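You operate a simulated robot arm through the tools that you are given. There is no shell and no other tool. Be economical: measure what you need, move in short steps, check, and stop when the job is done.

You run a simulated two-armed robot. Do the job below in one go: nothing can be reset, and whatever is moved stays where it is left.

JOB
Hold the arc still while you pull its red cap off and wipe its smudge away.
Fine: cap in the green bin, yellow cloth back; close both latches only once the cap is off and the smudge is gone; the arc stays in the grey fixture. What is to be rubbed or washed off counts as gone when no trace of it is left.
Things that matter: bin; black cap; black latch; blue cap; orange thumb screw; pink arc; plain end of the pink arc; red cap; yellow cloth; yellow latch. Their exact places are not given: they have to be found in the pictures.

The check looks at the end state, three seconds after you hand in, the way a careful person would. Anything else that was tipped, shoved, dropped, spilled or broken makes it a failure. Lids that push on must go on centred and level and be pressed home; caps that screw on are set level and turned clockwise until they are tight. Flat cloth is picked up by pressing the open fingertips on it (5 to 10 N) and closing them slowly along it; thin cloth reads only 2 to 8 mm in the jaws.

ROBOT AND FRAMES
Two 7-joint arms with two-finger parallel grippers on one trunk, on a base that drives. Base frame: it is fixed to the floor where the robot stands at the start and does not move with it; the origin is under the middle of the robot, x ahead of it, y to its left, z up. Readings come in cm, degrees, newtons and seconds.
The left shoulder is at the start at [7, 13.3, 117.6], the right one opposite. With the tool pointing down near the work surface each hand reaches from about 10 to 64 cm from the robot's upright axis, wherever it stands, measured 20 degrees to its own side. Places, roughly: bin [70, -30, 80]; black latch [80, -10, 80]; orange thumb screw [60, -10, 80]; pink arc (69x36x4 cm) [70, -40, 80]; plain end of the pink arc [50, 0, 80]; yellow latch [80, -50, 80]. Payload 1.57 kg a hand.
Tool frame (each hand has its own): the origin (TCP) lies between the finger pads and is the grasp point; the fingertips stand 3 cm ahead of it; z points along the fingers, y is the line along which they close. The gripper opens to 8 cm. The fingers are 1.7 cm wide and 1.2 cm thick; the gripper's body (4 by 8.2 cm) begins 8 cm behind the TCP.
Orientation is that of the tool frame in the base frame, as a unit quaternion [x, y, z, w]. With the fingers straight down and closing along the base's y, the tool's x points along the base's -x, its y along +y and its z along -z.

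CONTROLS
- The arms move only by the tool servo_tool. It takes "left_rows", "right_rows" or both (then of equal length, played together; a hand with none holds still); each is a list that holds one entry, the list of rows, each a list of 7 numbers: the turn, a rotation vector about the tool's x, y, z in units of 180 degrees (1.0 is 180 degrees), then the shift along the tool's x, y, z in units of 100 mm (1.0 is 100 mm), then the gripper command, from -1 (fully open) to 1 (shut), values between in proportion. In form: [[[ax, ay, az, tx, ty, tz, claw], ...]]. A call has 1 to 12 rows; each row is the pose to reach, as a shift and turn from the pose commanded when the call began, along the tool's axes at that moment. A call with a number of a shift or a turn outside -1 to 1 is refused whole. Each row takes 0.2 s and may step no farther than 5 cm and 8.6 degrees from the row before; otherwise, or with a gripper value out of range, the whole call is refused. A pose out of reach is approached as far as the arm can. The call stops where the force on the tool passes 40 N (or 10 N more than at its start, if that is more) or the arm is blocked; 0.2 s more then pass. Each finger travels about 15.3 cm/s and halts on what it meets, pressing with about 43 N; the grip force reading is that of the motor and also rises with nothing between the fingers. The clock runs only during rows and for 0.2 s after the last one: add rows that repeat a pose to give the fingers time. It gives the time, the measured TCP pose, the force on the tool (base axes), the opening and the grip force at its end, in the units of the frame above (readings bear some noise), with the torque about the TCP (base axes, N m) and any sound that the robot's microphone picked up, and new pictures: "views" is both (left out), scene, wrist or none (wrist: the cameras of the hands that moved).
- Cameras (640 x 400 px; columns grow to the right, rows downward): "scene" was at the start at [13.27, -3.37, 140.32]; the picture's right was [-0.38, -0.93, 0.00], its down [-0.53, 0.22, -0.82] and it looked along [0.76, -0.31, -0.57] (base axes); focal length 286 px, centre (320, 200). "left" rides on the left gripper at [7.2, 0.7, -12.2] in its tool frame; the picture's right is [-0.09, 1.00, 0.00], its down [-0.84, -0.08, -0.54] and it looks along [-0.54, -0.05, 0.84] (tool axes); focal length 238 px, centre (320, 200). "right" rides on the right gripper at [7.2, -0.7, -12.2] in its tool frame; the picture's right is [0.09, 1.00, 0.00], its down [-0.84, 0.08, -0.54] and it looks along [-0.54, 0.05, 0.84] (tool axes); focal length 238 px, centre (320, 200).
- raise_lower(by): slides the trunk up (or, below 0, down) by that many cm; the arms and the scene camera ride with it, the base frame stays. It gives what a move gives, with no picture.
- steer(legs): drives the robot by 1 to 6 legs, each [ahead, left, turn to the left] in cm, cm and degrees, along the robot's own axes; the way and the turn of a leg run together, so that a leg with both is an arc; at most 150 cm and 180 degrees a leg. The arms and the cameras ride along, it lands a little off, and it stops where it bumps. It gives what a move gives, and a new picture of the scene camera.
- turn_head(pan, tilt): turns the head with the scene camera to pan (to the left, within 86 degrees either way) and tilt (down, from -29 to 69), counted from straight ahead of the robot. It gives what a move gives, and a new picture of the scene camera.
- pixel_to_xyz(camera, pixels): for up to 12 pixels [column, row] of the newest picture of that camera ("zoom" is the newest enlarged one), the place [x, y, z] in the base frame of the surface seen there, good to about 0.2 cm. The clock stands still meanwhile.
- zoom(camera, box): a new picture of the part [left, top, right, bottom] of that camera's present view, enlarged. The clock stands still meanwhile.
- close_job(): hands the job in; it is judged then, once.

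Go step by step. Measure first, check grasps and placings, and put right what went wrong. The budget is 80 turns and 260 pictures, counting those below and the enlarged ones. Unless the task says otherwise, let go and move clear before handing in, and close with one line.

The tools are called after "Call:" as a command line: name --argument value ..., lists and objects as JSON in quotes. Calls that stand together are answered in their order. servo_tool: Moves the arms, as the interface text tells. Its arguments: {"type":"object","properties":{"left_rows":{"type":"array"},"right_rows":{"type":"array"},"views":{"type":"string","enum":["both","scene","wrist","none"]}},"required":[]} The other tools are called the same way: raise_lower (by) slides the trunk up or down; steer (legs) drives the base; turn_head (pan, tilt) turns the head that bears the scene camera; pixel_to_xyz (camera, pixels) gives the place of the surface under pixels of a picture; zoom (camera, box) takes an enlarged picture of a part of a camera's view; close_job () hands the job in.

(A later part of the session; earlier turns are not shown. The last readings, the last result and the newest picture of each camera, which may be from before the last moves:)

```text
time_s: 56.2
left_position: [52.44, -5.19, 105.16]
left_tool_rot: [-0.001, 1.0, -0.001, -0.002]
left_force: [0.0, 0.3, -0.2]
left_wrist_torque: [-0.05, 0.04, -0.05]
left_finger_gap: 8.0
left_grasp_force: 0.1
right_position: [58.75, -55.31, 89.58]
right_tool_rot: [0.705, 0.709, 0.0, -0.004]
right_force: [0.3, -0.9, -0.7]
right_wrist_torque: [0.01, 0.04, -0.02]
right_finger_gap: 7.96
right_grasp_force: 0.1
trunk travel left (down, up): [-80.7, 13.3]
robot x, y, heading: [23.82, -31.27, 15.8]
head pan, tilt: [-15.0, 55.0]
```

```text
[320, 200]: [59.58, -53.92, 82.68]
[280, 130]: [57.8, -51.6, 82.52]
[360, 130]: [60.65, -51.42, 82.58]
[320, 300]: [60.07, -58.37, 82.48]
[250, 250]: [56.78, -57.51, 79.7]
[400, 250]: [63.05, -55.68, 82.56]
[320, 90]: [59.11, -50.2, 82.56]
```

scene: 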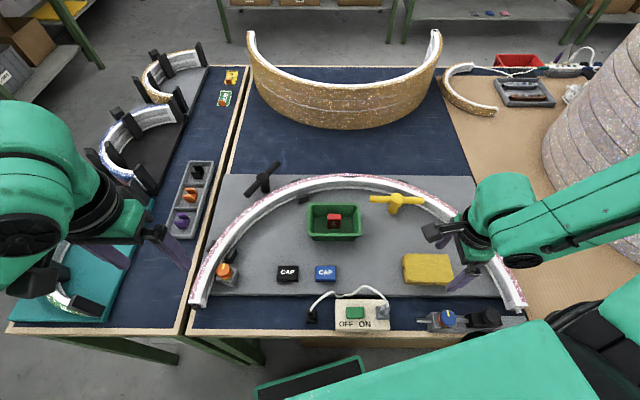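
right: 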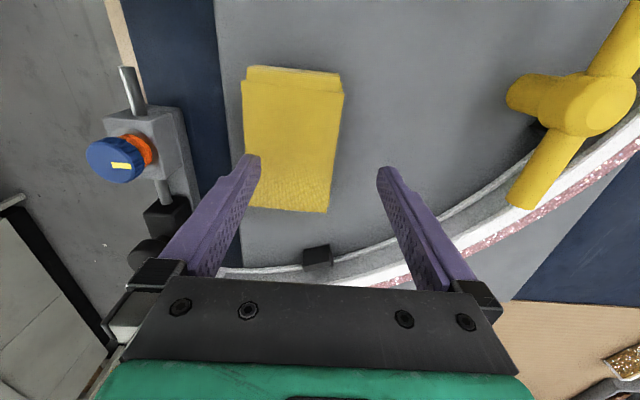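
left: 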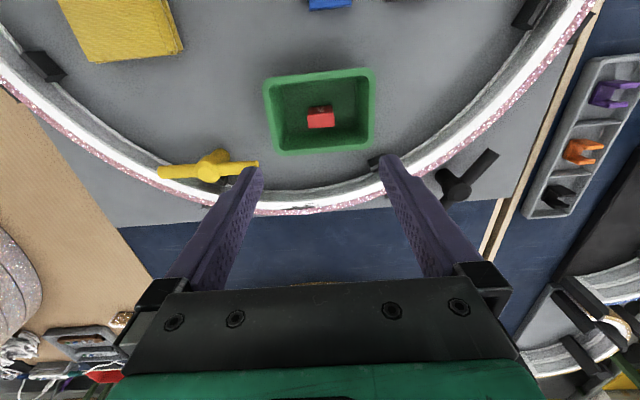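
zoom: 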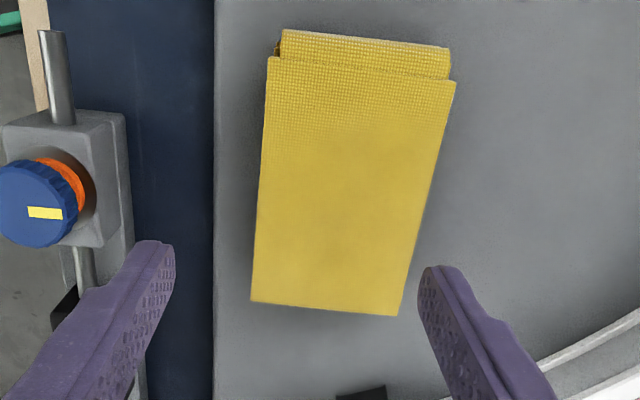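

The cloth centre is (60.4,-54), 6.4 wide along x. I'll centre the hand, lower to tips z≈80.6 and close slowly.

Call:
servo_tool --right_rows '[[[0, 0, 0, 0.131, 0.165, 0, -1], [0, 0, 0, 0.131, 0.165, 0, -1], [0, 0, 0, 0.131, 0.165, 0.15, -1], [0, 0, 0, 0.131, 0.165, 0.3, -1], [0, 0, 0, 0.131, 0.165, 0.45, -1], [0, 0, 0, 0.131, 0.165, 0.6, -1]]]' --views "wrist"

```text
time_s: 57.6
left_position: [51.89, -5.48, 105.48]
left_tool_rot: [-0.001, 1.0, 0.001, 0.001]
left_force: [-0.6, 1.1, -0.3]
left_wrist_torque: [-0.01, -0.04, 0.02]
left_finger_gap: 8.01
left_grasp_force: 0.1
right_position: [60.1, -54.08, 83.68]
right_tool_rot: [0.705, 0.709, 0.004, -0.002]
right_force: [0.7, -0.1, 0.2]
right_wrist_torque: [0.01, 0.02, 0.01]
right_finger_gap: 8.0
right_grasp_force: 0.1
trunk travel left (down, up): [-80.7, 13.3]
robot x, y, heading: [23.54, -31.23, 15.6]
head pan, tilt: [-15.0, 55.0]
```

right: 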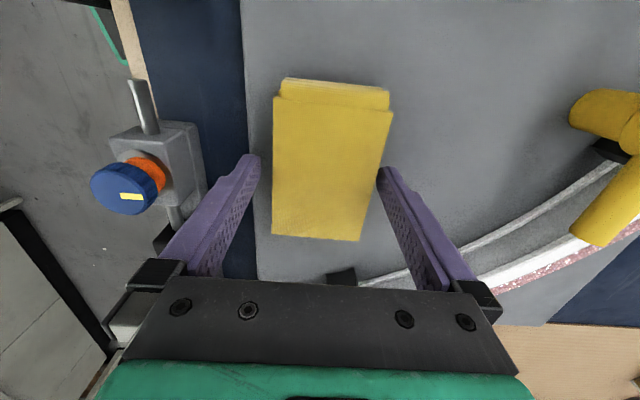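

The cloth is between the fingers. I'll close slowly.

Call:
servo_tool --right_rows '[[[0, 0, 0, 0, 0.02, 0, -0.8], [0, 0, 0, 0, 0.02, 0, -0.6], [0, 0, 0, 0, 0.02, 0, -0.4], [0, 0, 0, 0, 0.02, 0, -0.2], [0, 0, 0, 0, 0.02, 0, 0], [0, 0, 0, 0, 0.02, 0, 0.2], [0, 0, 0, 0, 0.02, 0, 0.4], [0, 0, 0, 0, 0.02, 0, 0.6], [0, 0, 0, 0, 0.02, 0, 0.8], [0, 0, 0, 0, 0.02, 0, 0.8]]]' --views "wrist"

```text
time_s: 59.8
left_position: [51.9, -5.46, 105.3]
left_tool_rot: [0.0, 1.0, 0.0, 0.0]
left_force: [1.4, -0.5, -0.5]
left_wrist_torque: [-0.02, -0.01, 0.03]
left_finger_gap: 7.97
left_grasp_force: 0.0
right_position: [60.36, -54.04, 83.75]
right_tool_rot: [0.705, 0.709, 0.003, -0.003]
right_force: [-0.4, -0.3, 0.6]
right_wrist_torque: [-0.02, -0.01, 0.0]
right_finger_gap: 6.37
right_grasp_force: 43.0
trunk travel left (down, up): [-80.7, 13.3]
robot x, y, heading: [23.47, -31.38, 15.2]
head pan, tilt: [-15.0, 55.0]
```

right: 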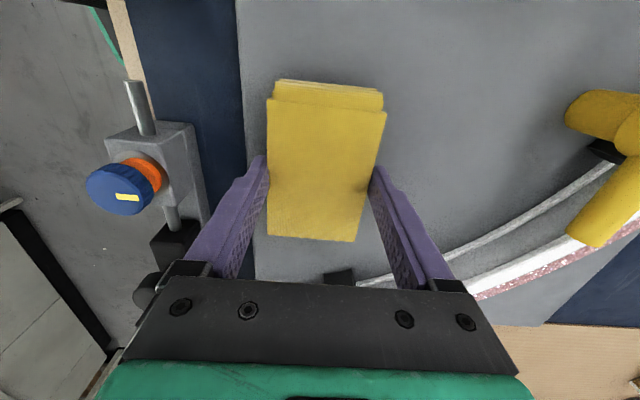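

The cloth is gripped (gap 6.37, firm pad). I'll note its place (60.36,-54.04, TCP z 83.75), lift with the trunk, and drive forward again.

Call:
raise_lower --by 8

Call:
steer --legs '[[4.5, 0, 0]]'

Call:
servo_tool --right_rows '[[[0, 0, 0, 0.1, 0.25, 0, 0.8], [0, 0, 0, 0.2, 0.5, 0, 0.8], [0, 0, 0, 0.35, 0.75, 0, 0.8], [0, 0, 0, 0.5, 1.0, 0, 0.8]]]' --views "none"

Call:
servo_tool --right_rows '[[[0, 0, 0, 0.1, 0.25, 0, 0.8], [0, 0, 0, 0.2, 0.5, 0, 0.8], [0, 0, 0, 0.35, 0.75, 0, 0.8], [0, 0, 0, 0.5, 1.0, 0, 0.8]]]' --views "both"

```text
time_s: 60.9
left_position: [51.95, -5.43, 113.31]
left_tool_rot: [-0.001, 1.0, 0.0, 0.0]
left_force: [0.4, 0.0, -0.4]
left_wrist_torque: [-0.01, -0.01, -0.01]
left_finger_gap: 8.0
left_grasp_force: 0.0
right_position: [60.4, -54.01, 91.71]
right_tool_rot: [0.705, 0.71, 0.002, -0.003]
right_force: [0.0, -0.1, -0.8]
right_wrist_torque: [-0.02, 0.0, 0.02]
right_finger_gap: 6.36
right_grasp_force: 42.5
trunk travel left (down, up): [-88.7, 5.3]
robot x, y, heading: [23.69, -31.84, 15.7]
head pan, tilt: [-15.0, 55.0]
```

```text
time_s: 61.8
left_position: [55.31, -4.54, 113.71]
left_tool_rot: [0.0, 1.0, 0.001, 0.004]
left_force: [-1.2, -0.3, -0.5]
left_wrist_torque: [0.04, -0.05, -0.01]
left_finger_gap: 7.99
left_grasp_force: 0.1
right_position: [63.97, -53.07, 92.06]
right_tool_rot: [0.706, 0.708, 0.005, 0.0]
right_force: [-0.4, 0.3, -0.9]
right_wrist_torque: [0.01, -0.04, 0.02]
right_finger_gap: 6.37
right_grasp_force: 42.6
trunk travel left (down, up): [-88.7, 5.3]
robot x, y, heading: [27.52, -30.22, 15.3]
head pan, tilt: [-15.0, 55.0]
```

scene: 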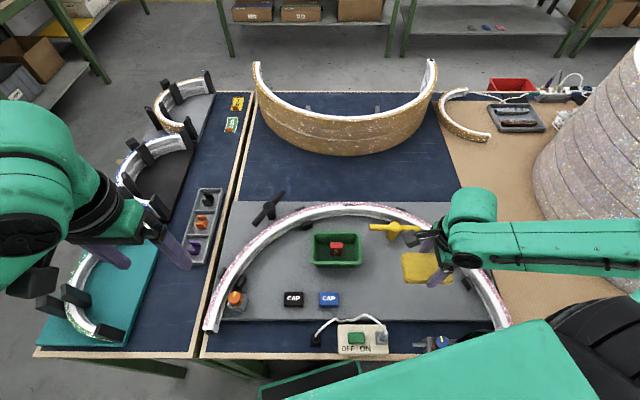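

```text
time_s: 62.8
left_position: [56.3, -4.14, 113.3]
left_tool_rot: [0.001, 1.0, 0.0, 0.0]
left_force: [-0.5, -0.2, 0.0]
left_wrist_torque: [-0.03, 0.02, -0.02]
left_finger_gap: 8.02
left_grasp_force: 0.0
right_position: [74.59, -47.73, 91.72]
right_tool_rot: [0.706, 0.709, 0.001, -0.003]
right_force: [0.2, -1.0, 0.1]
right_wrist_torque: [-0.03, 0.0, 0.0]
right_finger_gap: 6.35
right_grasp_force: 43.3
trunk travel left (down, up): [-88.7, 5.3]
robot x, y, heading: [27.68, -30.19, 15.2]
head pan, tilt: [-15.0, 55.0]
```

```text
time_s: 63.8
left_position: [56.22, -3.94, 113.33]
left_tool_rot: [0.0, 1.0, 0.0, 0.0]
left_force: [0.1, 0.3, 0.9]
left_wrist_torque: [-0.02, 0.02, 0.0]
left_finger_gap: 7.98
left_grasp_force: 0.1
right_position: [84.7, -42.6, 91.93]
right_tool_rot: [0.706, 0.708, 0.001, -0.001]
right_force: [0.8, -0.2, 0.4]
right_wrist_torque: [-0.01, -0.01, -0.02]
right_finger_gap: 6.35
right_grasp_force: 43.8
trunk travel left (down, up): [-88.7, 5.3]
robot x, y, heading: [27.84, -30.12, 15.4]
head pan, tilt: [-15.0, 55.0]
```

scene: 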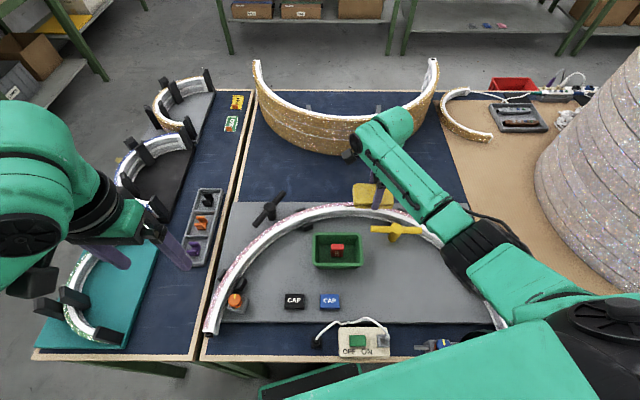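
right: 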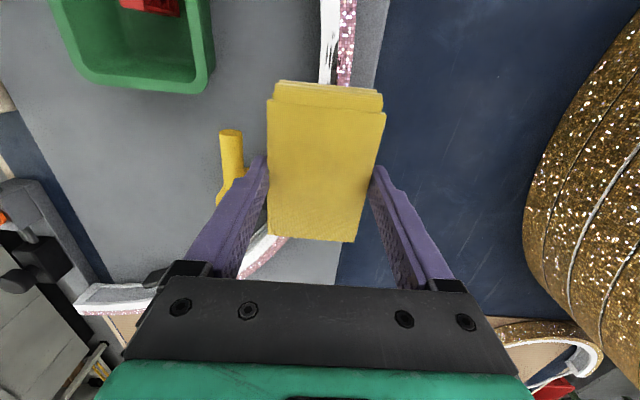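

The cloth hangs above the arc and the reach is fine. I'll move it over the smudge centre (85.2,-37.6) and take the left hand down to the arc's bare end at x=54.

Call:
servo_tool --left_rows '[[[0, 0, 0, 0, 0, 0.33, -1], [0, 0, 0, 0, 0, 0.66, -1], [0, 0, 0, 0, 0, 1.0, -1]]]' --right_rows '[[[0, 0, 0, 0.2, 0.02, 0, 0.8], [0, 0, 0, 0.4, 0.04, 0, 0.8], [0, 0, 0, 0.5, 0.06, 0, 0.8]]]' --views "none"

Call:
servo_tool --left_rows '[[[0, 0, 0, 0.06, 0, 0.33, -1], [0, 0, 0, 0.12, 0, 0.66, -1], [0, 0, 0, 0.2, 0, 1.0, -1]]]' --views "both"

```text
time_s: 64.6
left_position: [56.24, -4.22, 103.28]
left_tool_rot: [0.001, 1.0, 0.001, 0.002]
left_force: [0.1, 0.0, -0.2]
left_wrist_torque: [0.04, -0.02, -0.01]
left_finger_gap: 8.0
left_grasp_force: 0.1
right_position: [85.1, -37.78, 91.71]
right_tool_rot: [0.706, 0.709, 0.002, -0.002]
right_force: [-0.4, 0.2, 0.0]
right_wrist_torque: [-0.02, 0.02, 0.01]
right_finger_gap: 6.38
right_grasp_force: 43.1
trunk travel left (down, up): [-88.7, 5.3]
robot x, y, heading: [27.67, -29.96, 15.4]
head pan, tilt: [-15.0, 55.0]
```

```text
time_s: 65.4
left_position: [54.19, -4.2, 93.32]
left_tool_rot: [-0.001, 1.0, 0.0, 0.001]
left_force: [-0.3, 0.0, 0.3]
left_wrist_torque: [0.03, -0.03, 0.01]
left_finger_gap: 7.99
left_grasp_force: 0.0
right_position: [85.12, -37.75, 91.73]
right_tool_rot: [0.705, 0.709, 0.002, -0.002]
right_force: [0.0, -0.3, -0.4]
right_wrist_torque: [0.04, 0.01, 0.02]
right_finger_gap: 6.35
right_grasp_force: 42.7
trunk travel left (down, up): [-88.7, 5.3]
robot x, y, heading: [27.69, -30.13, 15.4]
head pan, tilt: [-15.0, 55.0]
```

scene: 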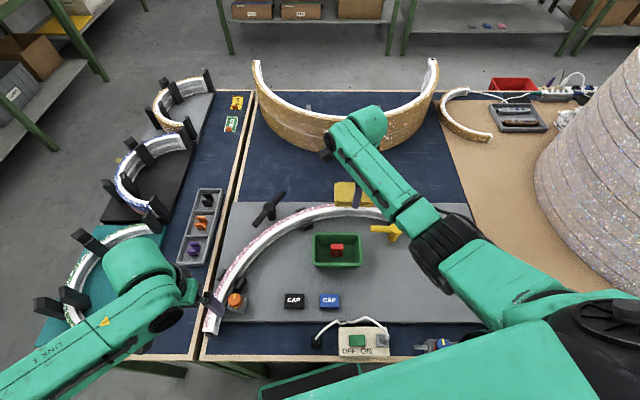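
left: 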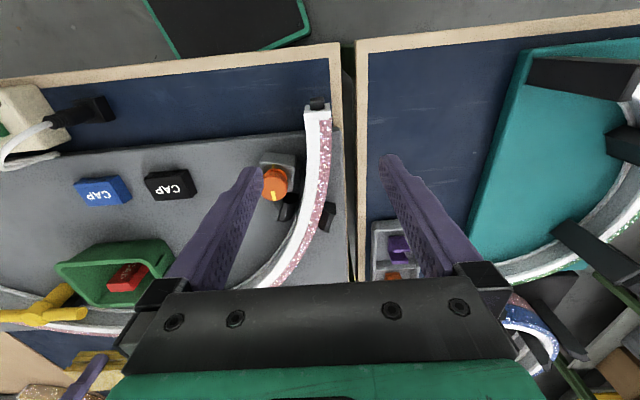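

Left hand is over the bare end at (54.2,-4.2). I'll lower it 10 and close on the arc.

Call:
servo_tool --left_rows '[[[0, 0, 0, 0, 0, 0.3, -1], [0, 0, 0, 0, 0, 0.6, -1], [0, 0, 0, 0, 0, 0.8, -1], [0, 0, 0, 0, 0, 1.0, -1], [0, 0, 0, 0, 0, 1.0, -1]]]' --views "wrist"

```text
time_s: 66.6
left_position: [54.27, -4.24, 83.53]
left_tool_rot: [0.0, 1.0, 0.0, 0.001]
left_force: [0.0, 0.1, -0.4]
left_wrist_torque: [-0.01, 0.02, -0.02]
left_finger_gap: 8.02
left_grasp_force: 0.0
right_position: [85.11, -37.77, 91.69]
right_tool_rot: [0.706, 0.708, 0.002, -0.002]
right_force: [-0.3, 0.7, 0.0]
right_wrist_torque: [0.0, 0.01, -0.04]
right_finger_gap: 6.35
right_grasp_force: 43.3
trunk travel left (down, up): [-88.7, 5.3]
robot x, y, heading: [27.98, -30.04, 15.3]
head pan, tilt: [-15.0, 55.0]
```

left: 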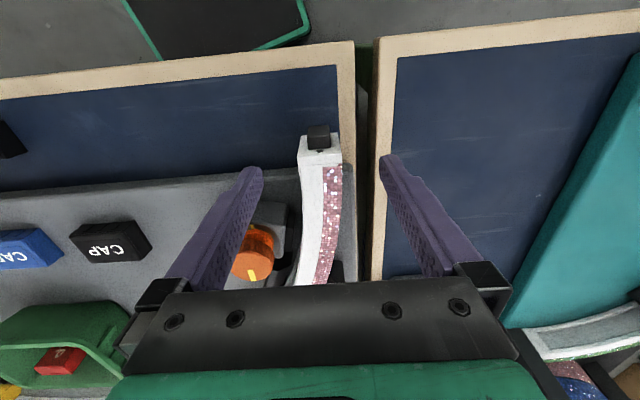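

Call:
servo_tool --left_rows '[[[0, 0, 0, 0, 0, 0, -0.5], [0, 0, 0, 0, 0, 0, 0], [0, 0, 0, 0, 0, 0, 0.15], [0, 0, 0, 0, 0, 0, 0.25], [0, 0, 0, 0, 0, 0, 0.3], [0, 0, 0, 0, 0, 0, 0.35], [0, 0, 0, 0, 0, 0, 0.4], [0, 0, 0, 0, 0, 0, 0.6]]]' --right_rows '[[[0, 0, 0, 0, 0, 0.05, 0.8], [0, 0, 0, 0, 0, 0.1, 0.8], [0, 0, 0, 0, 0, 0.15, 0.8], [0, 0, 0, 0, 0, 0.2, 0.8], [0, 0, 0, 0, 0, 0.25, 0.8], [0, 0, 0, 0, 0, 0.28, 0.8], [0, 0, 0, 0, 0, 0.3, 0.8], [0, 0, 0, 0, 0, 0.3, 0.8]]]'

```text
time_s: 68.4
left_position: [54.29, -4.41, 83.57]
left_tool_rot: [0.001, 1.0, 0.0, 0.0]
left_force: [-1.7, -0.7, 0.6]
left_wrist_torque: [-0.07, 0.09, -0.63]
left_finger_gap: 2.53
left_grasp_force: 36.7
right_position: [85.12, -37.95, 88.79]
right_tool_rot: [0.706, 0.708, 0.002, -0.002]
right_force: [-0.3, 0.5, 0.3]
right_wrist_torque: [-0.02, 0.01, -0.01]
right_finger_gap: 6.34
right_grasp_force: 43.1
trunk travel left (down, up): [-88.7, 5.3]
robot x, y, heading: [27.94, -30.31, 15.5]
head pan, tilt: [-15.0, 55.0]
```

scene: 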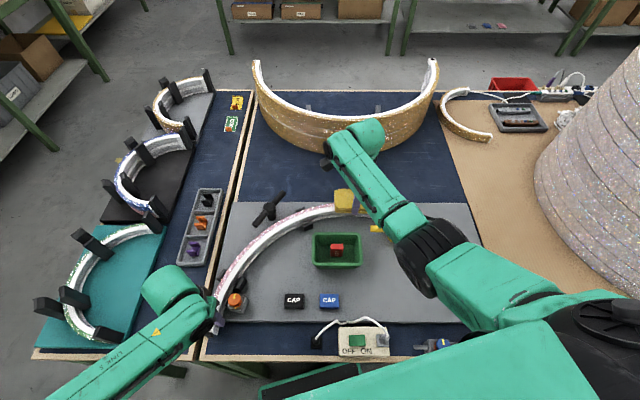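
right: 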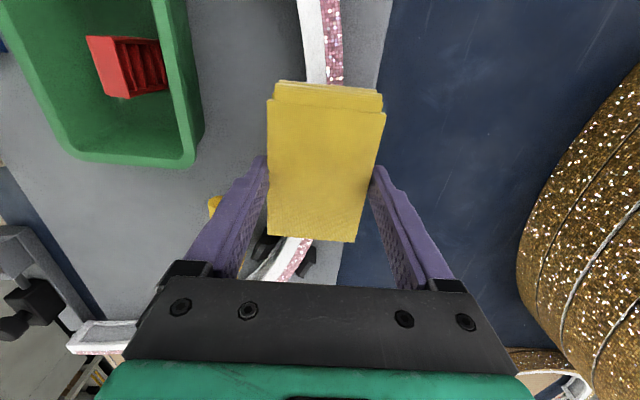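
left: 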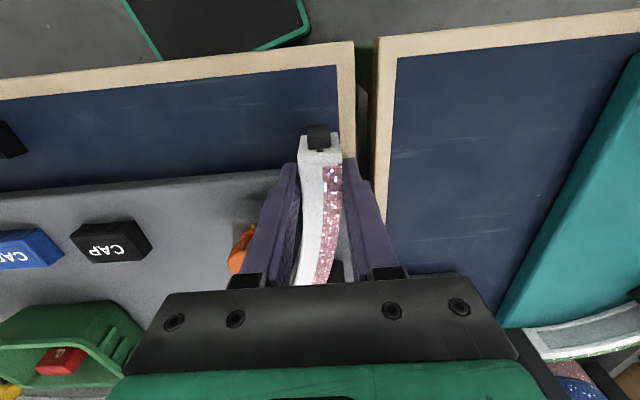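

The arc's end is held (gap 2.53). I'll lower the cloth gently onto the smudge.

Call:
servo_tool --right_rows '[[[0, 0, 0, 0, 0.02, 0.04, 0.8], [0, 0, 0, 0, 0.02, 0.07, 0.8], [0, 0, 0, 0, 0.02, 0.09, 0.8], [0, 0, 0, 0, 0.02, 0.11, 0.8], [0, 0, 0, 0, 0.02, 0.125, 0.8], [0, 0, 0, 0, 0.02, 0.13, 0.8]]]' --views "none"

```text
time_s: 69.8
left_position: [54.21, -4.29, 83.55]
left_tool_rot: [0.0, 1.0, 0.0, 0.0]
left_force: [-0.4, 0.2, -0.1]
left_wrist_torque: [-0.3, 0.18, -0.68]
left_finger_gap: 2.53
left_grasp_force: 37.2
right_position: [85.3, -37.83, 87.6]
right_tool_rot: [0.706, 0.708, 0.002, -0.002]
right_force: [-0.5, -0.4, 0.1]
right_wrist_torque: [0.01, 0.0, -0.01]
right_finger_gap: 6.39
right_grasp_force: 42.6
trunk travel left (down, up): [-88.7, 5.3]
robot x, y, heading: [27.88, -30.1, 15.3]
head pan, tilt: [-15.0, 55.0]
```

Call:
servo_tool --right_rows '[[[0, 0, 0, 0, 0, 0.01, 0.8], [0, 0, 0, 0, 0, 0.02, 0.8], [0, 0, 0, 0, 0, 0.03, 0.8], [0, 0, 0, 0, 0, 0.04, 0.8]]]' --views "none"

```text
time_s: 70.8
left_position: [54.18, -4.39, 83.67]
left_tool_rot: [-0.001, 1.0, -0.001, 0.002]
left_force: [3.9, -7.3, -1.3]
left_wrist_torque: [0.17, 0.9, -0.66]
left_finger_gap: 2.56
left_grasp_force: 37.0
right_position: [85.3, -37.83, 87.4]
right_tool_rot: [0.706, 0.709, 0.005, 0.001]
right_force: [2.4, 3.5, 26.3]
right_wrist_torque: [0.04, 0.17, 0.02]
right_finger_gap: 6.36
right_grasp_force: 42.8
trunk travel left (down, up): [-88.7, 5.3]
robot x, y, heading: [27.95, -30.22, 15.5]
head pan, tilt: [-15.0, 55.0]
```

Contact: 26 N upward. I'll ease to roughly 12–15 N and rub back and forth along the arc.

Call:
servo_tool --right_rows '[[[0, 0, 0, 0, 0, -0.015, 0.8], [0, 0, 0, 0.1, 0, -0.015, 0.8], [0, 0, 0, 0.2, 0, -0.015, 0.8], [0, 0, 0, 0.1, 0, -0.015, 0.8], [0, 0, 0, 0, 0, -0.015, 0.8], [0, 0, 0, -0.1, 0, -0.015, 0.8], [0, 0, 0, -0.2, 0, -0.015, 0.8], [0, 0, 0, -0.1, 0, -0.015, 0.8], [0, 0, 0, 0, 0, -0.015, 0.8], [0, 0, 0, 0.15, 0, -0.015, 0.8], [0, 0, 0, 0.3, 0, -0.015, 0.8], [0, 0, 0, 0.15, 0, -0.015, 0.8]]]' --views "none"

Call:
servo_tool --right_rows '[[[0, 0, 0, -0.15, 0, 0, 0.8], [0, 0, 0, -0.3, 0, 0, 0.8], [0, 0, 0, -0.45, 0, 0, 0.8], [0, 0, 0, -0.3, 0, 0, 0.8], [0, 0, 0, -0.15, 0, 0, 0.8], [0, 0, 0, 0, 0, 0, 0.8], [0, 0, 0, 0.15, 0, 0, 0.8], [0, 0, 0, 0, 0, 0, 0.8], [0, 0, 0, -0.15, 0, 0, 0.8], [0, 0, 0, -0.3, 0, 0, 0.8], [0, 0, 0, -0.3, 0, -0.2, 0.8], [0, 0, 0, -0.3, 0, -0.5, 0.8]]]'

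```text
time_s: 73.4
left_position: [53.98, -4.17, 83.61]
left_tool_rot: [0.0, 1.0, -0.001, 0.002]
left_force: [-0.4, -1.3, -0.1]
left_wrist_torque: [0.11, 0.94, -0.84]
left_finger_gap: 2.53
left_grasp_force: 36.7
right_position: [85.16, -36.05, 87.43]
right_tool_rot: [0.706, 0.708, 0.002, -0.003]
right_force: [-2.9, 4.1, 12.2]
right_wrist_torque: [-0.27, 0.0, -0.09]
right_finger_gap: 6.39
right_grasp_force: 43.2
trunk travel left (down, up): [-88.7, 5.3]
robot x, y, heading: [27.66, -30.26, 15.2]
head pan, tilt: [-15.0, 55.0]
```

```text
time_s: 76.0
left_position: [54.18, -4.16, 83.46]
left_tool_rot: [-0.001, 1.0, 0.001, 0.001]
left_force: [-0.5, 1.8, 3.9]
left_wrist_torque: [-0.3, -0.11, -0.53]
left_finger_gap: 2.56
left_grasp_force: 37.0
right_position: [85.12, -39.05, 92.19]
right_tool_rot: [0.706, 0.708, 0.001, -0.002]
right_force: [0.2, -0.3, -1.3]
right_wrist_torque: [-0.01, -0.01, 0.0]
right_finger_gap: 6.34
right_grasp_force: 43.2
trunk travel left (down, up): [-88.7, 5.3]
robot x, y, heading: [27.49, -29.81, 15.4]
head pan, tilt: [-15.0, 55.0]
```

scene: 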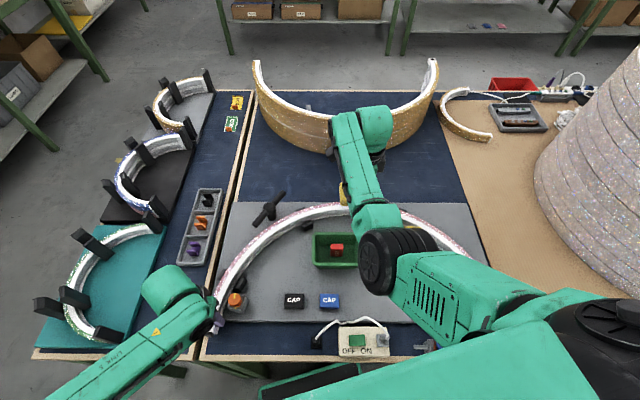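
right: 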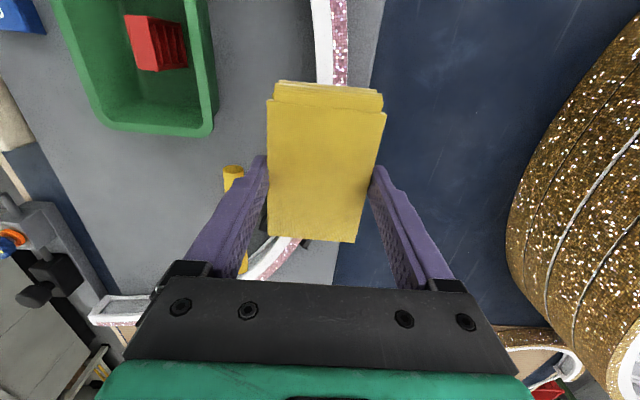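

The strokes ran at about 12 N. I'll move the cloth 8 cm aside to inspect the smudge.

Call:
servo_tool --right_rows '[[[0, 0, 0, -0.3, 0, 0, 0.8], [0, 0, 0, -0.6, 0, 0, 0.8], [0, 0, 0, -0.8, 0, -0.1, 0.8]]]' --views "both"

Call:
zoom --camera "right" --box '[270, 0, 400, 90]'

Call:
zoom --camera "scene" --box '[290, 180, 390, 240]'

```text
time_s: 76.8
left_position: [54.21, -4.29, 83.6]
left_tool_rot: [0.0, 1.0, 0.001, 0.001]
left_force: [-1.3, 1.2, 3.9]
left_wrist_torque: [0.03, -0.09, -0.52]
left_finger_gap: 2.56
left_grasp_force: 36.6
right_position: [85.13, -47.15, 93.17]
right_tool_rot: [0.706, 0.709, 0.003, -0.002]
right_force: [0.3, -0.3, 0.2]
right_wrist_torque: [-0.01, -0.02, 0.02]
right_finger_gap: 6.36
right_grasp_force: 43.5
trunk travel left (down, up): [-88.7, 5.3]
robot x, y, heading: [27.5, -30.38, 15.3]
head pan, tilt: [-15.0, 55.0]
```

scene: 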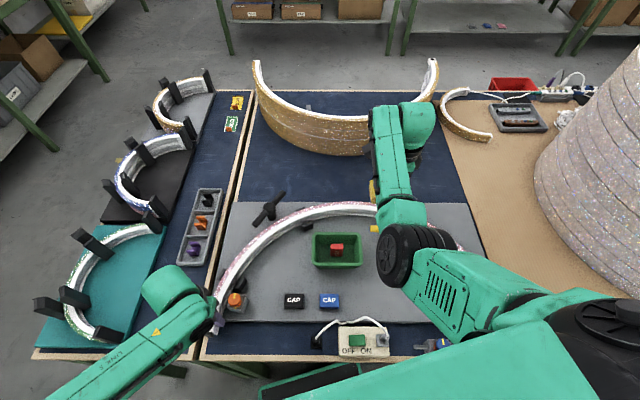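
right: 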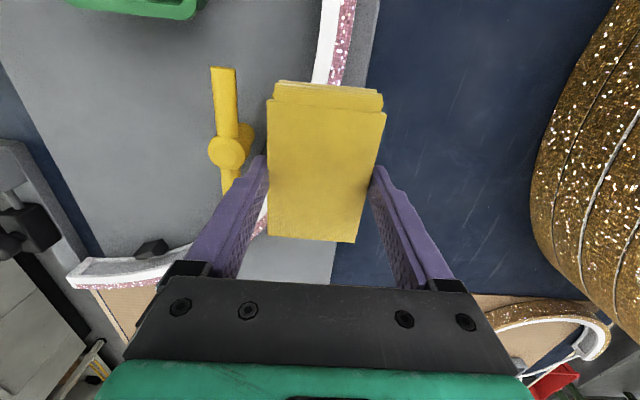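

```text
4.44 times, centred on (335, 45) of right
```

zoom: 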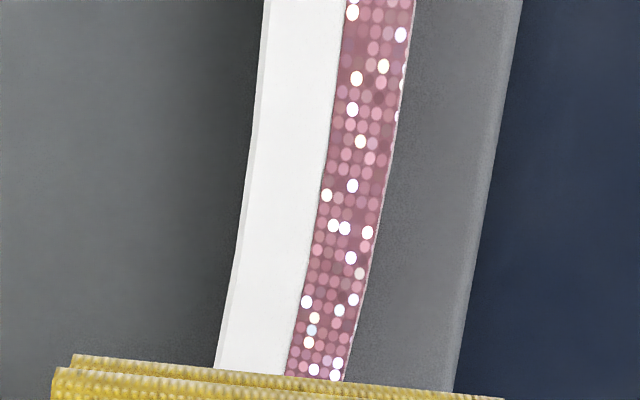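

```text
6.40 times, centred on (340, 210) of scene
```

zoom: 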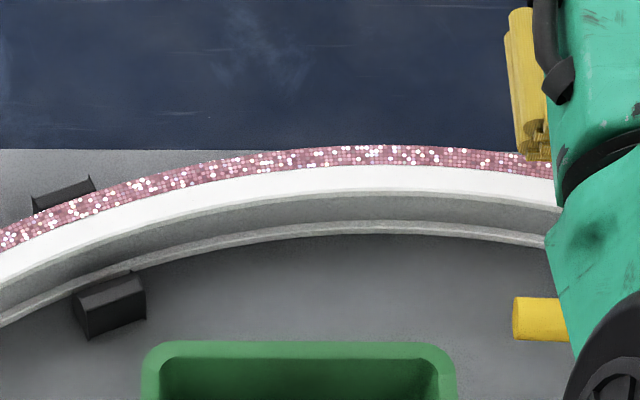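

The smudge area is clean in both views. I'll let go of the arc with the left hand and bring the cloth back toward its place.

Call:
servo_tool --left_rows '[[[0, 0, 0, 0, 0, 0, 0.2], [0, 0, 0, 0, 0, 0, -0.3], [0, 0, 0, 0, 0, 0, -1], [0, 0, 0, 0, 0, -0.3, -1], [0, 0, 0, 0, 0, -0.6, -1], [0, 0, 0, 0, 0, -1.0, -1]]]' --right_rows '[[[0, 0, 0, 0, -0.1, 0, 0.8], [0, 0, 0, 0, -0.2, 0, 0.8], [0, 0, 0, -0.05, -0.4, 0, 0.8], [0, 0, 0, -0.1, -0.6, 0, 0.8], [0, 0, 0, -0.15, -0.8, 0, 0.8], [0, 0, 0, -0.2, -1.0, 0, 0.8]]]' --views "none"

Call:
servo_tool --left_rows '[[[0, 0, 0, 0, 0, -0.33, -1], [0, 0, 0, 0, 0, -0.66, -1], [0, 0, 0, 0, 0, -1.0, -1]]]' --right_rows '[[[0, 0, 0, -0.13, -0.33, 0, 0.8], [0, 0, 0, -0.26, -0.66, 0, 0.8], [0, 0, 0, -0.4, -1.0, 0, 0.8]]]' --views "none"

Call:
steer --legs '[[-4.5, 0, 0]]'

```text
time_s: 78.2
left_position: [54.02, -4.3, 93.19]
left_tool_rot: [-0.001, 1.0, 0.001, 0.001]
left_force: [0.4, 1.0, -0.4]
left_wrist_torque: [0.03, -0.03, 0.05]
left_finger_gap: 8.02
left_grasp_force: 0.1
right_position: [75.96, -50.45, 94.13]
right_tool_rot: [0.709, 0.705, 0.005, 0.009]
right_force: [0.3, -0.8, -0.4]
right_wrist_torque: [0.04, -0.02, -0.01]
right_finger_gap: 6.35
right_grasp_force: 42.7
trunk travel left (down, up): [-88.7, 5.3]
robot x, y, heading: [27.77, -30.2, 15.4]
head pan, tilt: [-15.0, 55.0]
```

```text
time_s: 79.0
left_position: [53.98, -4.22, 101.33]
left_tool_rot: [-0.001, 1.0, 0.001, 0.001]
left_force: [-0.4, -0.3, 1.0]
left_wrist_torque: [-0.03, 0.01, 0.0]
left_finger_gap: 8.01
left_grasp_force: 0.1
right_position: [70.91, -58.4, 97.57]
right_tool_rot: [0.713, 0.695, -0.005, 0.085]
right_force: [0.1, 0.3, -0.7]
right_wrist_torque: [0.03, -0.02, -0.04]
right_finger_gap: 6.38
right_grasp_force: 43.2
trunk travel left (down, up): [-88.7, 5.3]
robot x, y, heading: [27.86, -30.13, 15.5]
head pan, tilt: [-15.0, 55.0]
stopped in row 3 (right hand): the arm was blocked; the commanded pose is now the measured one
```

```text
time_s: 79.9
left_position: [50.54, -5.13, 101.16]
left_tool_rot: [0.0, 1.0, -0.001, -0.004]
left_force: [0.6, 0.0, -0.3]
left_wrist_torque: [-0.02, 0.05, -0.02]
left_finger_gap: 7.99
left_grasp_force: 0.2
right_position: [67.19, -59.31, 97.12]
right_tool_rot: [0.714, 0.696, -0.012, 0.082]
right_force: [0.8, 0.2, -0.5]
right_wrist_torque: [-0.03, 0.05, -0.02]
right_finger_gap: 6.37
right_grasp_force: 43.2
trunk travel left (down, up): [-88.7, 5.3]
robot x, y, heading: [23.59, -31.4, 15.4]
head pan, tilt: [-15.0, 55.0]
```

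scene: 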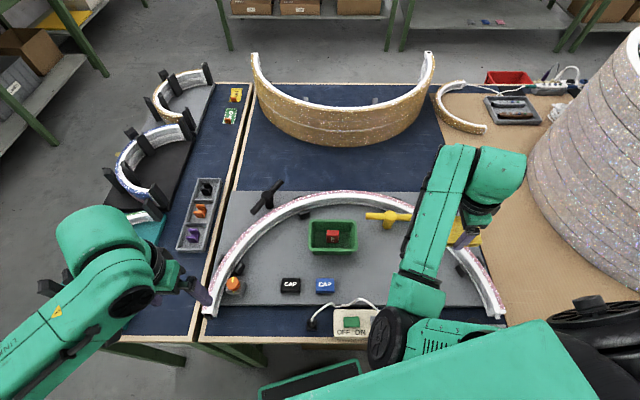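

The right arm was blocked with its elbow low near scene (390,335). I'll measure where that elbow is and whether it touches the power strip or table.

Call:
zoom --camera "scene" --box '[300, 260, 500, 385]'

Call:
pixel_to_xyz --camera "scene" --pixels '[[390, 320], [380, 350], [375, 330], [415, 290], [440, 220], [470, 160], [430, 340], [500, 345], [355, 323], [400, 365], [345, 305], [335, 345]]'

```text
3.20 times, centred on (400, 322) of scene
```

zoom: 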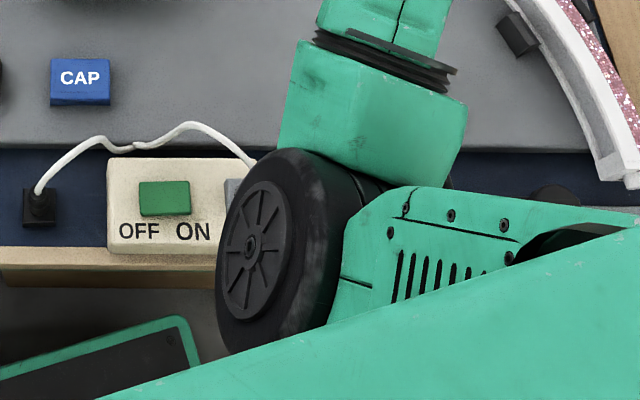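

```text
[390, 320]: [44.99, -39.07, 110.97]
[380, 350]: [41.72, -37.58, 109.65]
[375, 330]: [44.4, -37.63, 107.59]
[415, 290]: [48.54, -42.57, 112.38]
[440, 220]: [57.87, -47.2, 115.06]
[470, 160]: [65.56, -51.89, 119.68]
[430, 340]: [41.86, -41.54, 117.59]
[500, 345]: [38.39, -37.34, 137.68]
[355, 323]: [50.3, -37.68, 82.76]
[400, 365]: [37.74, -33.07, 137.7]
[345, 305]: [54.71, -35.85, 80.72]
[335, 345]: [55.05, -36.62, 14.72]
```

The elbow is free of everything (z≥101); it is just a joint limit from folding. I'll straighten the hand to its earlier good pose and instead back the robot about 12 cm.

Call:
servo_tool --right_rows '[[[0.006, 0.008, -0.002, 0.2, 0.12, 0.0, 0.8], [0.016, 0.021, -0.004, 0.4, 0.24, 0.05, 0.8], [0.024, 0.032, -0.007, 0.6, 0.36, 0.15, 0.8], [0.0314, 0.0424, -0.009, 0.765, 0.46, 0.3, 0.8]]]' --views "none"

Call:
steer --legs '[[-11.6, 0.7, 0]]'

```text
time_s: 80.9
left_position: [49.98, -5.18, 101.17]
left_tool_rot: [0.0, 1.0, 0.0, 0.0]
left_force: [0.7, 0.4, -0.1]
left_wrist_torque: [0.03, -0.01, -0.02]
left_finger_gap: 7.99
left_grasp_force: 0.0
right_position: [71.76, -53.0, 94.18]
right_tool_rot: [0.708, 0.706, 0.0, 0.008]
right_force: [0.0, 0.4, -1.0]
right_wrist_torque: [0.0, 0.03, -0.02]
right_finger_gap: 6.36
right_grasp_force: 42.9
trunk travel left (down, up): [-88.7, 5.3]
robot x, y, heading: [23.52, -31.33, 15.4]
head pan, tilt: [-15.0, 55.0]
```

```text
time_s: 82.1
left_position: [38.8, -7.71, 101.29]
left_tool_rot: [0.0, 1.0, 0.0, 0.0]
left_force: [0.1, -1.4, 0.8]
left_wrist_torque: [-0.02, 0.03, 0.01]
left_finger_gap: 8.01
left_grasp_force: 0.0
right_position: [60.74, -55.54, 94.2]
right_tool_rot: [0.709, 0.705, 0.002, 0.008]
right_force: [-0.4, 0.9, -0.3]
right_wrist_torque: [0.04, -0.01, 0.0]
right_finger_gap: 6.35
right_grasp_force: 42.9
trunk travel left (down, up): [-88.7, 5.3]
robot x, y, heading: [12.6, -33.71, 15.7]
head pan, tilt: [-15.0, 55.0]
```

scene: 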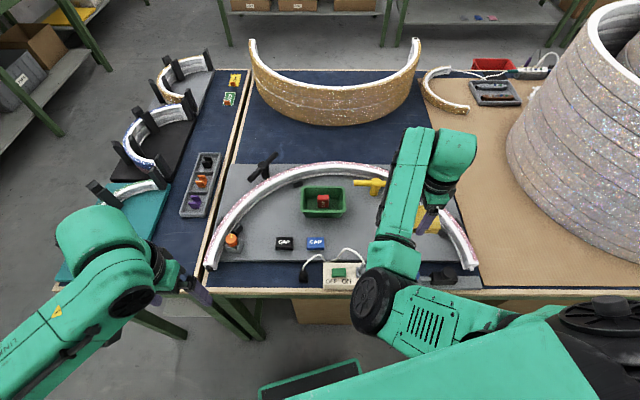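

I'll fine-align to the cloth's original spot and lower by the trunk.

Call:
servo_tool --right_rows '[[[0.002, 0.001, -0.002, 0.08, -0.02, 0, 0.8], [0.0045, 0.0027, -0.0036, 0.15, -0.038, 0, 0.8], [0.0045, 0.0027, -0.0036, 0.15, -0.038, 0, 0.8]]]' --views "none"

Call:
raise_lower --by -9

```text
time_s: 82.9
left_position: [38.61, -7.68, 101.34]
left_tool_rot: [0.0, 1.0, 0.001, 0.001]
left_force: [-0.1, 0.3, 0.1]
left_wrist_torque: [0.02, -0.03, 0.0]
left_finger_gap: 7.98
left_grasp_force: 0.1
right_position: [60.35, -55.8, 94.74]
right_tool_rot: [0.711, 0.703, -0.007, 0.014]
right_force: [0.3, -0.1, -0.1]
right_wrist_torque: [-0.02, 0.02, 0.02]
right_finger_gap: 6.36
right_grasp_force: 43.2
trunk travel left (down, up): [-88.7, 5.3]
robot x, y, heading: [12.55, -33.46, 15.5]
head pan, tilt: [-15.0, 55.0]
```

```text
time_s: 84.1
left_position: [38.63, -7.78, 92.33]
left_tool_rot: [0.0, 1.0, 0.001, 0.0]
left_force: [0.0, -0.3, 0.9]
left_wrist_torque: [0.0, 0.02, 0.04]
left_finger_gap: 8.05
left_grasp_force: 0.0
right_position: [60.81, -55.72, 85.75]
right_tool_rot: [0.711, 0.703, -0.006, 0.015]
right_force: [-0.5, -0.2, 0.3]
right_wrist_torque: [-0.02, 0.01, 0.02]
right_finger_gap: 6.36
right_grasp_force: 42.5
trunk travel left (down, up): [-79.7, 14.3]
robot x, y, heading: [12.43, -33.93, 15.1]
head pan, tilt: [-15.0, 55.0]
```

The arm sits at a wrist limit and did not follow the small shift. I'll raise 3, back the robot 3 cm more with a bit left, then extend the arm.

Call:
raise_lower --by 4

Call:
steer --legs '[[-5, 1, 0]]'

Call:
servo_tool --right_rows '[[[0.002, 0.005, -0.003, 0.1, 0.2, 0, 0.8], [0.004, 0.0095, -0.0054, 0.2, 0.45, 0, 0.8], [0.004, 0.0095, -0.0054, 0.2, 0.45, 0, 0.8]]]' --views "wrist"

```text
time_s: 85.0
left_position: [38.69, -7.73, 96.35]
left_tool_rot: [0.0, 1.0, 0.0, 0.001]
left_force: [0.0, 0.0, -0.1]
left_wrist_torque: [0.02, 0.01, -0.03]
left_finger_gap: 7.99
left_grasp_force: 0.0
right_position: [60.72, -55.68, 89.68]
right_tool_rot: [0.71, 0.704, -0.006, 0.015]
right_force: [-0.5, 1.0, -0.5]
right_wrist_torque: [0.0, -0.02, 0.04]
right_finger_gap: 6.36
right_grasp_force: 42.7
trunk travel left (down, up): [-83.7, 10.3]
robot x, y, heading: [12.5, -33.67, 15.5]
head pan, tilt: [-15.0, 55.0]
```

```text
time_s: 85.9
left_position: [34.15, -7.97, 96.21]
left_tool_rot: [0.0, 1.0, 0.0, -0.003]
left_force: [0.7, 0.4, -0.1]
left_wrist_torque: [-0.01, 0.05, 0.0]
left_finger_gap: 8.0
left_grasp_force: 0.2
right_position: [56.1, -56.0, 89.57]
right_tool_rot: [0.71, 0.704, -0.008, 0.013]
right_force: [0.4, -0.1, -0.6]
right_wrist_torque: [0.0, 0.03, 0.0]
right_finger_gap: 6.37
right_grasp_force: 42.8
trunk travel left (down, up): [-83.7, 10.3]
robot x, y, heading: [7.28, -34.26, 15.4]
head pan, tilt: [-15.0, 55.0]
```

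scene: 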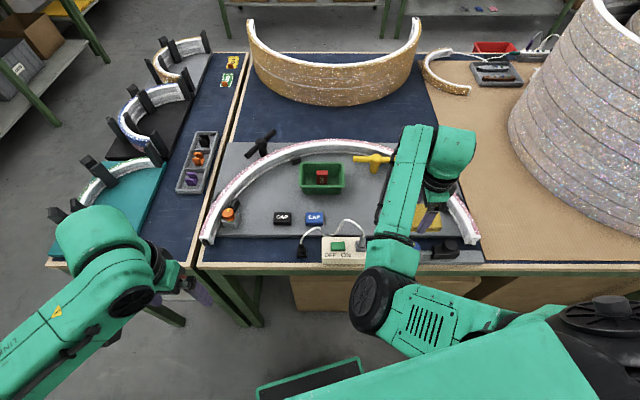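

```text
time_s: 86.7
left_position: [33.55, -7.99, 96.28]
left_tool_rot: [0.0, 1.0, 0.001, 0.001]
left_force: [-0.9, 0.7, 0.1]
left_wrist_torque: [0.0, 0.0, -0.03]
left_finger_gap: 8.02
left_grasp_force: 0.1
right_position: [59.8, -54.15, 89.86]
right_tool_rot: [0.704, 0.71, 0.001, 0.0]
right_force: [0.2, -0.2, -0.3]
right_wrist_torque: [0.01, 0.0, 0.01]
right_finger_gap: 6.36
right_grasp_force: 43.0
trunk travel left (down, up): [-83.7, 10.3]
robot x, y, heading: [7.43, -34.08, 15.1]
head pan, tilt: [-15.0, 55.0]
```

right: 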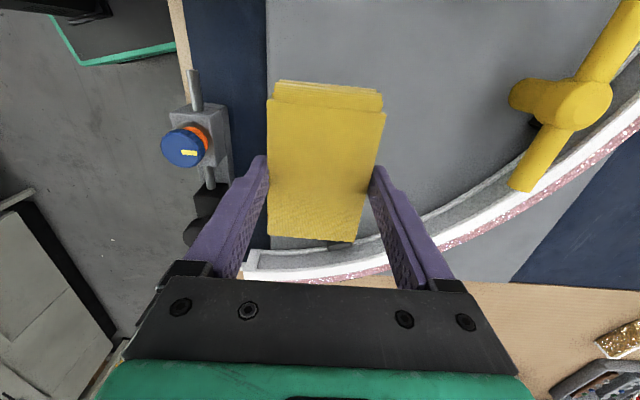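

Aligned now. I'll shift 0.55 in x and lower 6 cm to set the cloth down.

Call:
servo_tool --right_rows '[[[0, 0, 0, 0.01, 0.055, 0.15, 0.8], [0, 0, 0, 0.01, 0.055, 0.3, 0.8], [0, 0, 0, 0.01, 0.055, 0.45, 0.8], [0, 0, 0, 0.01, 0.055, 0.55, 0.8], [0, 0, 0, 0.01, 0.055, 0.58, 0.8], [0, 0, 0, 0.01, 0.055, 0.605, 0.8]]]' --views "wrist"

```text
time_s: 88.1
left_position: [33.77, -8.08, 96.32]
left_tool_rot: [0.001, 1.0, 0.001, 0.001]
left_force: [-0.2, -0.8, 0.1]
left_wrist_torque: [0.02, 0.02, 0.0]
left_finger_gap: 8.02
left_grasp_force: 0.0
right_position: [60.66, -53.89, 83.76]
right_tool_rot: [0.704, 0.71, 0.001, 0.0]
right_force: [-0.3, -0.4, 0.6]
right_wrist_torque: [0.05, 0.03, 0.02]
right_finger_gap: 6.37
right_grasp_force: 42.7
trunk travel left (down, up): [-83.7, 10.3]
robot x, y, heading: [7.7, -33.96, 15.3]
head pan, tilt: [-15.0, 55.0]
```

right: 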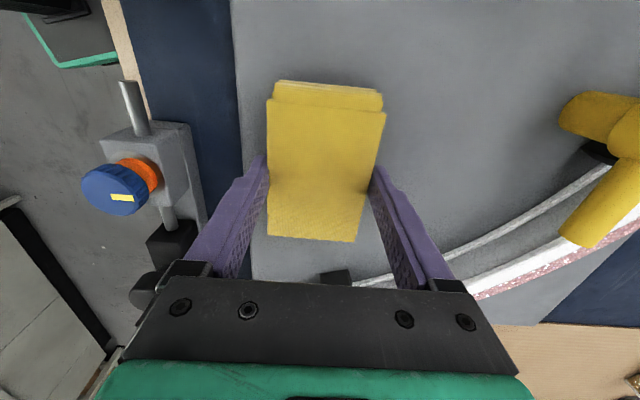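

Call:
servo_tool --right_rows '[[[0, 0, 0, -0.01, -0.025, 0, 0.8], [0, 0, 0, -0.01, -0.025, 0.005, 0.8], [0, 0, 0, -0.01, -0.025, 0.005, -0.6], [0, 0, 0, -0.01, -0.025, 0.005, -1], [0, 0, 0, -0.01, -0.025, 0.005, -1], [0, 0, 0, -0.01, -0.025, -0.2, -1], [0, 0, 0, -0.01, -0.025, -0.5, -1], [0, 0, 0, -0.01, -0.025, -0.9, -1]]]'

Call:
zoom --camera "right" --box '[180, 40, 480, 230]'

Call:
pixel_to_xyz --camera "right" --pixels '[[300, 100], [330, 100], [310, 150], [300, 70]]'

```text
time_s: 89.9
left_position: [33.77, -7.95, 96.23]
left_tool_rot: [0.0, 1.0, 0.0, 0.0]
left_force: [0.4, 0.0, 0.3]
left_wrist_torque: [0.07, -0.02, 0.01]
left_finger_gap: 7.98
left_grasp_force: 0.0
right_position: [60.59, -53.79, 92.77]
right_tool_rot: [0.704, 0.71, 0.001, -0.001]
right_force: [1.0, 0.6, 0.3]
right_wrist_torque: [-0.07, -0.02, 0.01]
right_finger_gap: 8.01
right_grasp_force: 0.0
trunk travel left (down, up): [-83.7, 10.3]
robot x, y, heading: [7.4, -33.86, 15.2]
head pan, tilt: [-15.0, 55.0]
```

scene: 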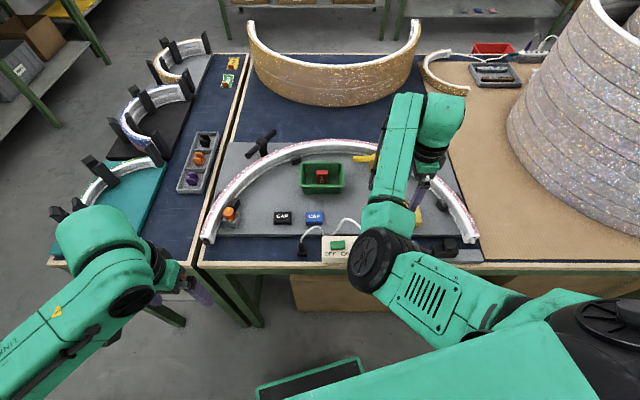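
right: 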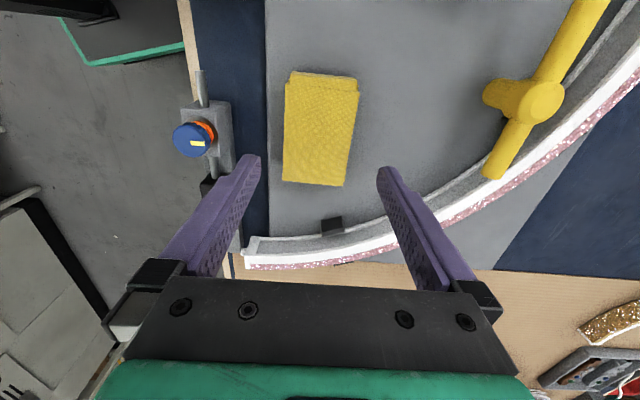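

```text
2.11 times, centred on (330, 135) of right
```

zoom: 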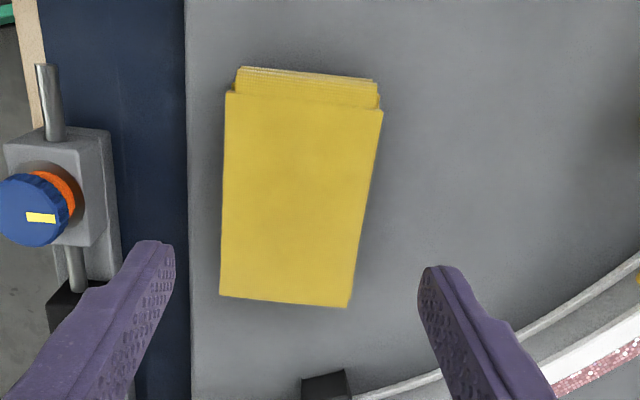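

```text
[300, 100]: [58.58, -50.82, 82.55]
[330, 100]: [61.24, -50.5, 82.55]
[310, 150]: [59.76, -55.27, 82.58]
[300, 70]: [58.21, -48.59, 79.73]
```

The cloth is back in place. Next the latches; I'll look closely at both for marks or stops.

Call:
zoom --camera "right" --box '[450, 0, 640, 200]'

Call:
zoom --camera "scene" --box '[230, 120, 300, 170]'

```text
2.00 times, centred on (545, 100) of right
```

zoom: 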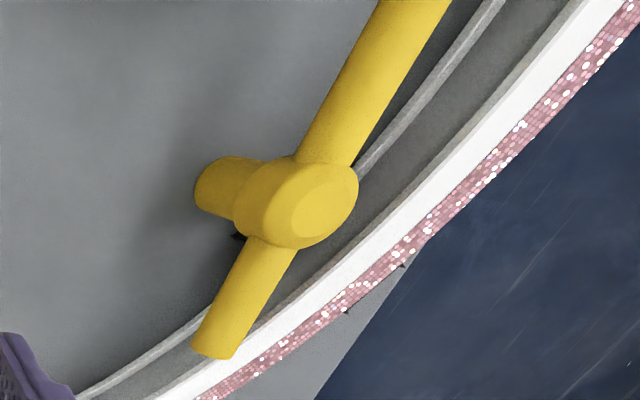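

```text
8.00 times, centred on (265, 145) of scene
```

zoom: 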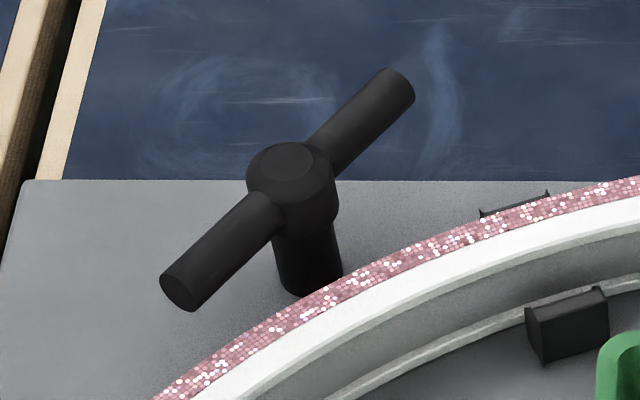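

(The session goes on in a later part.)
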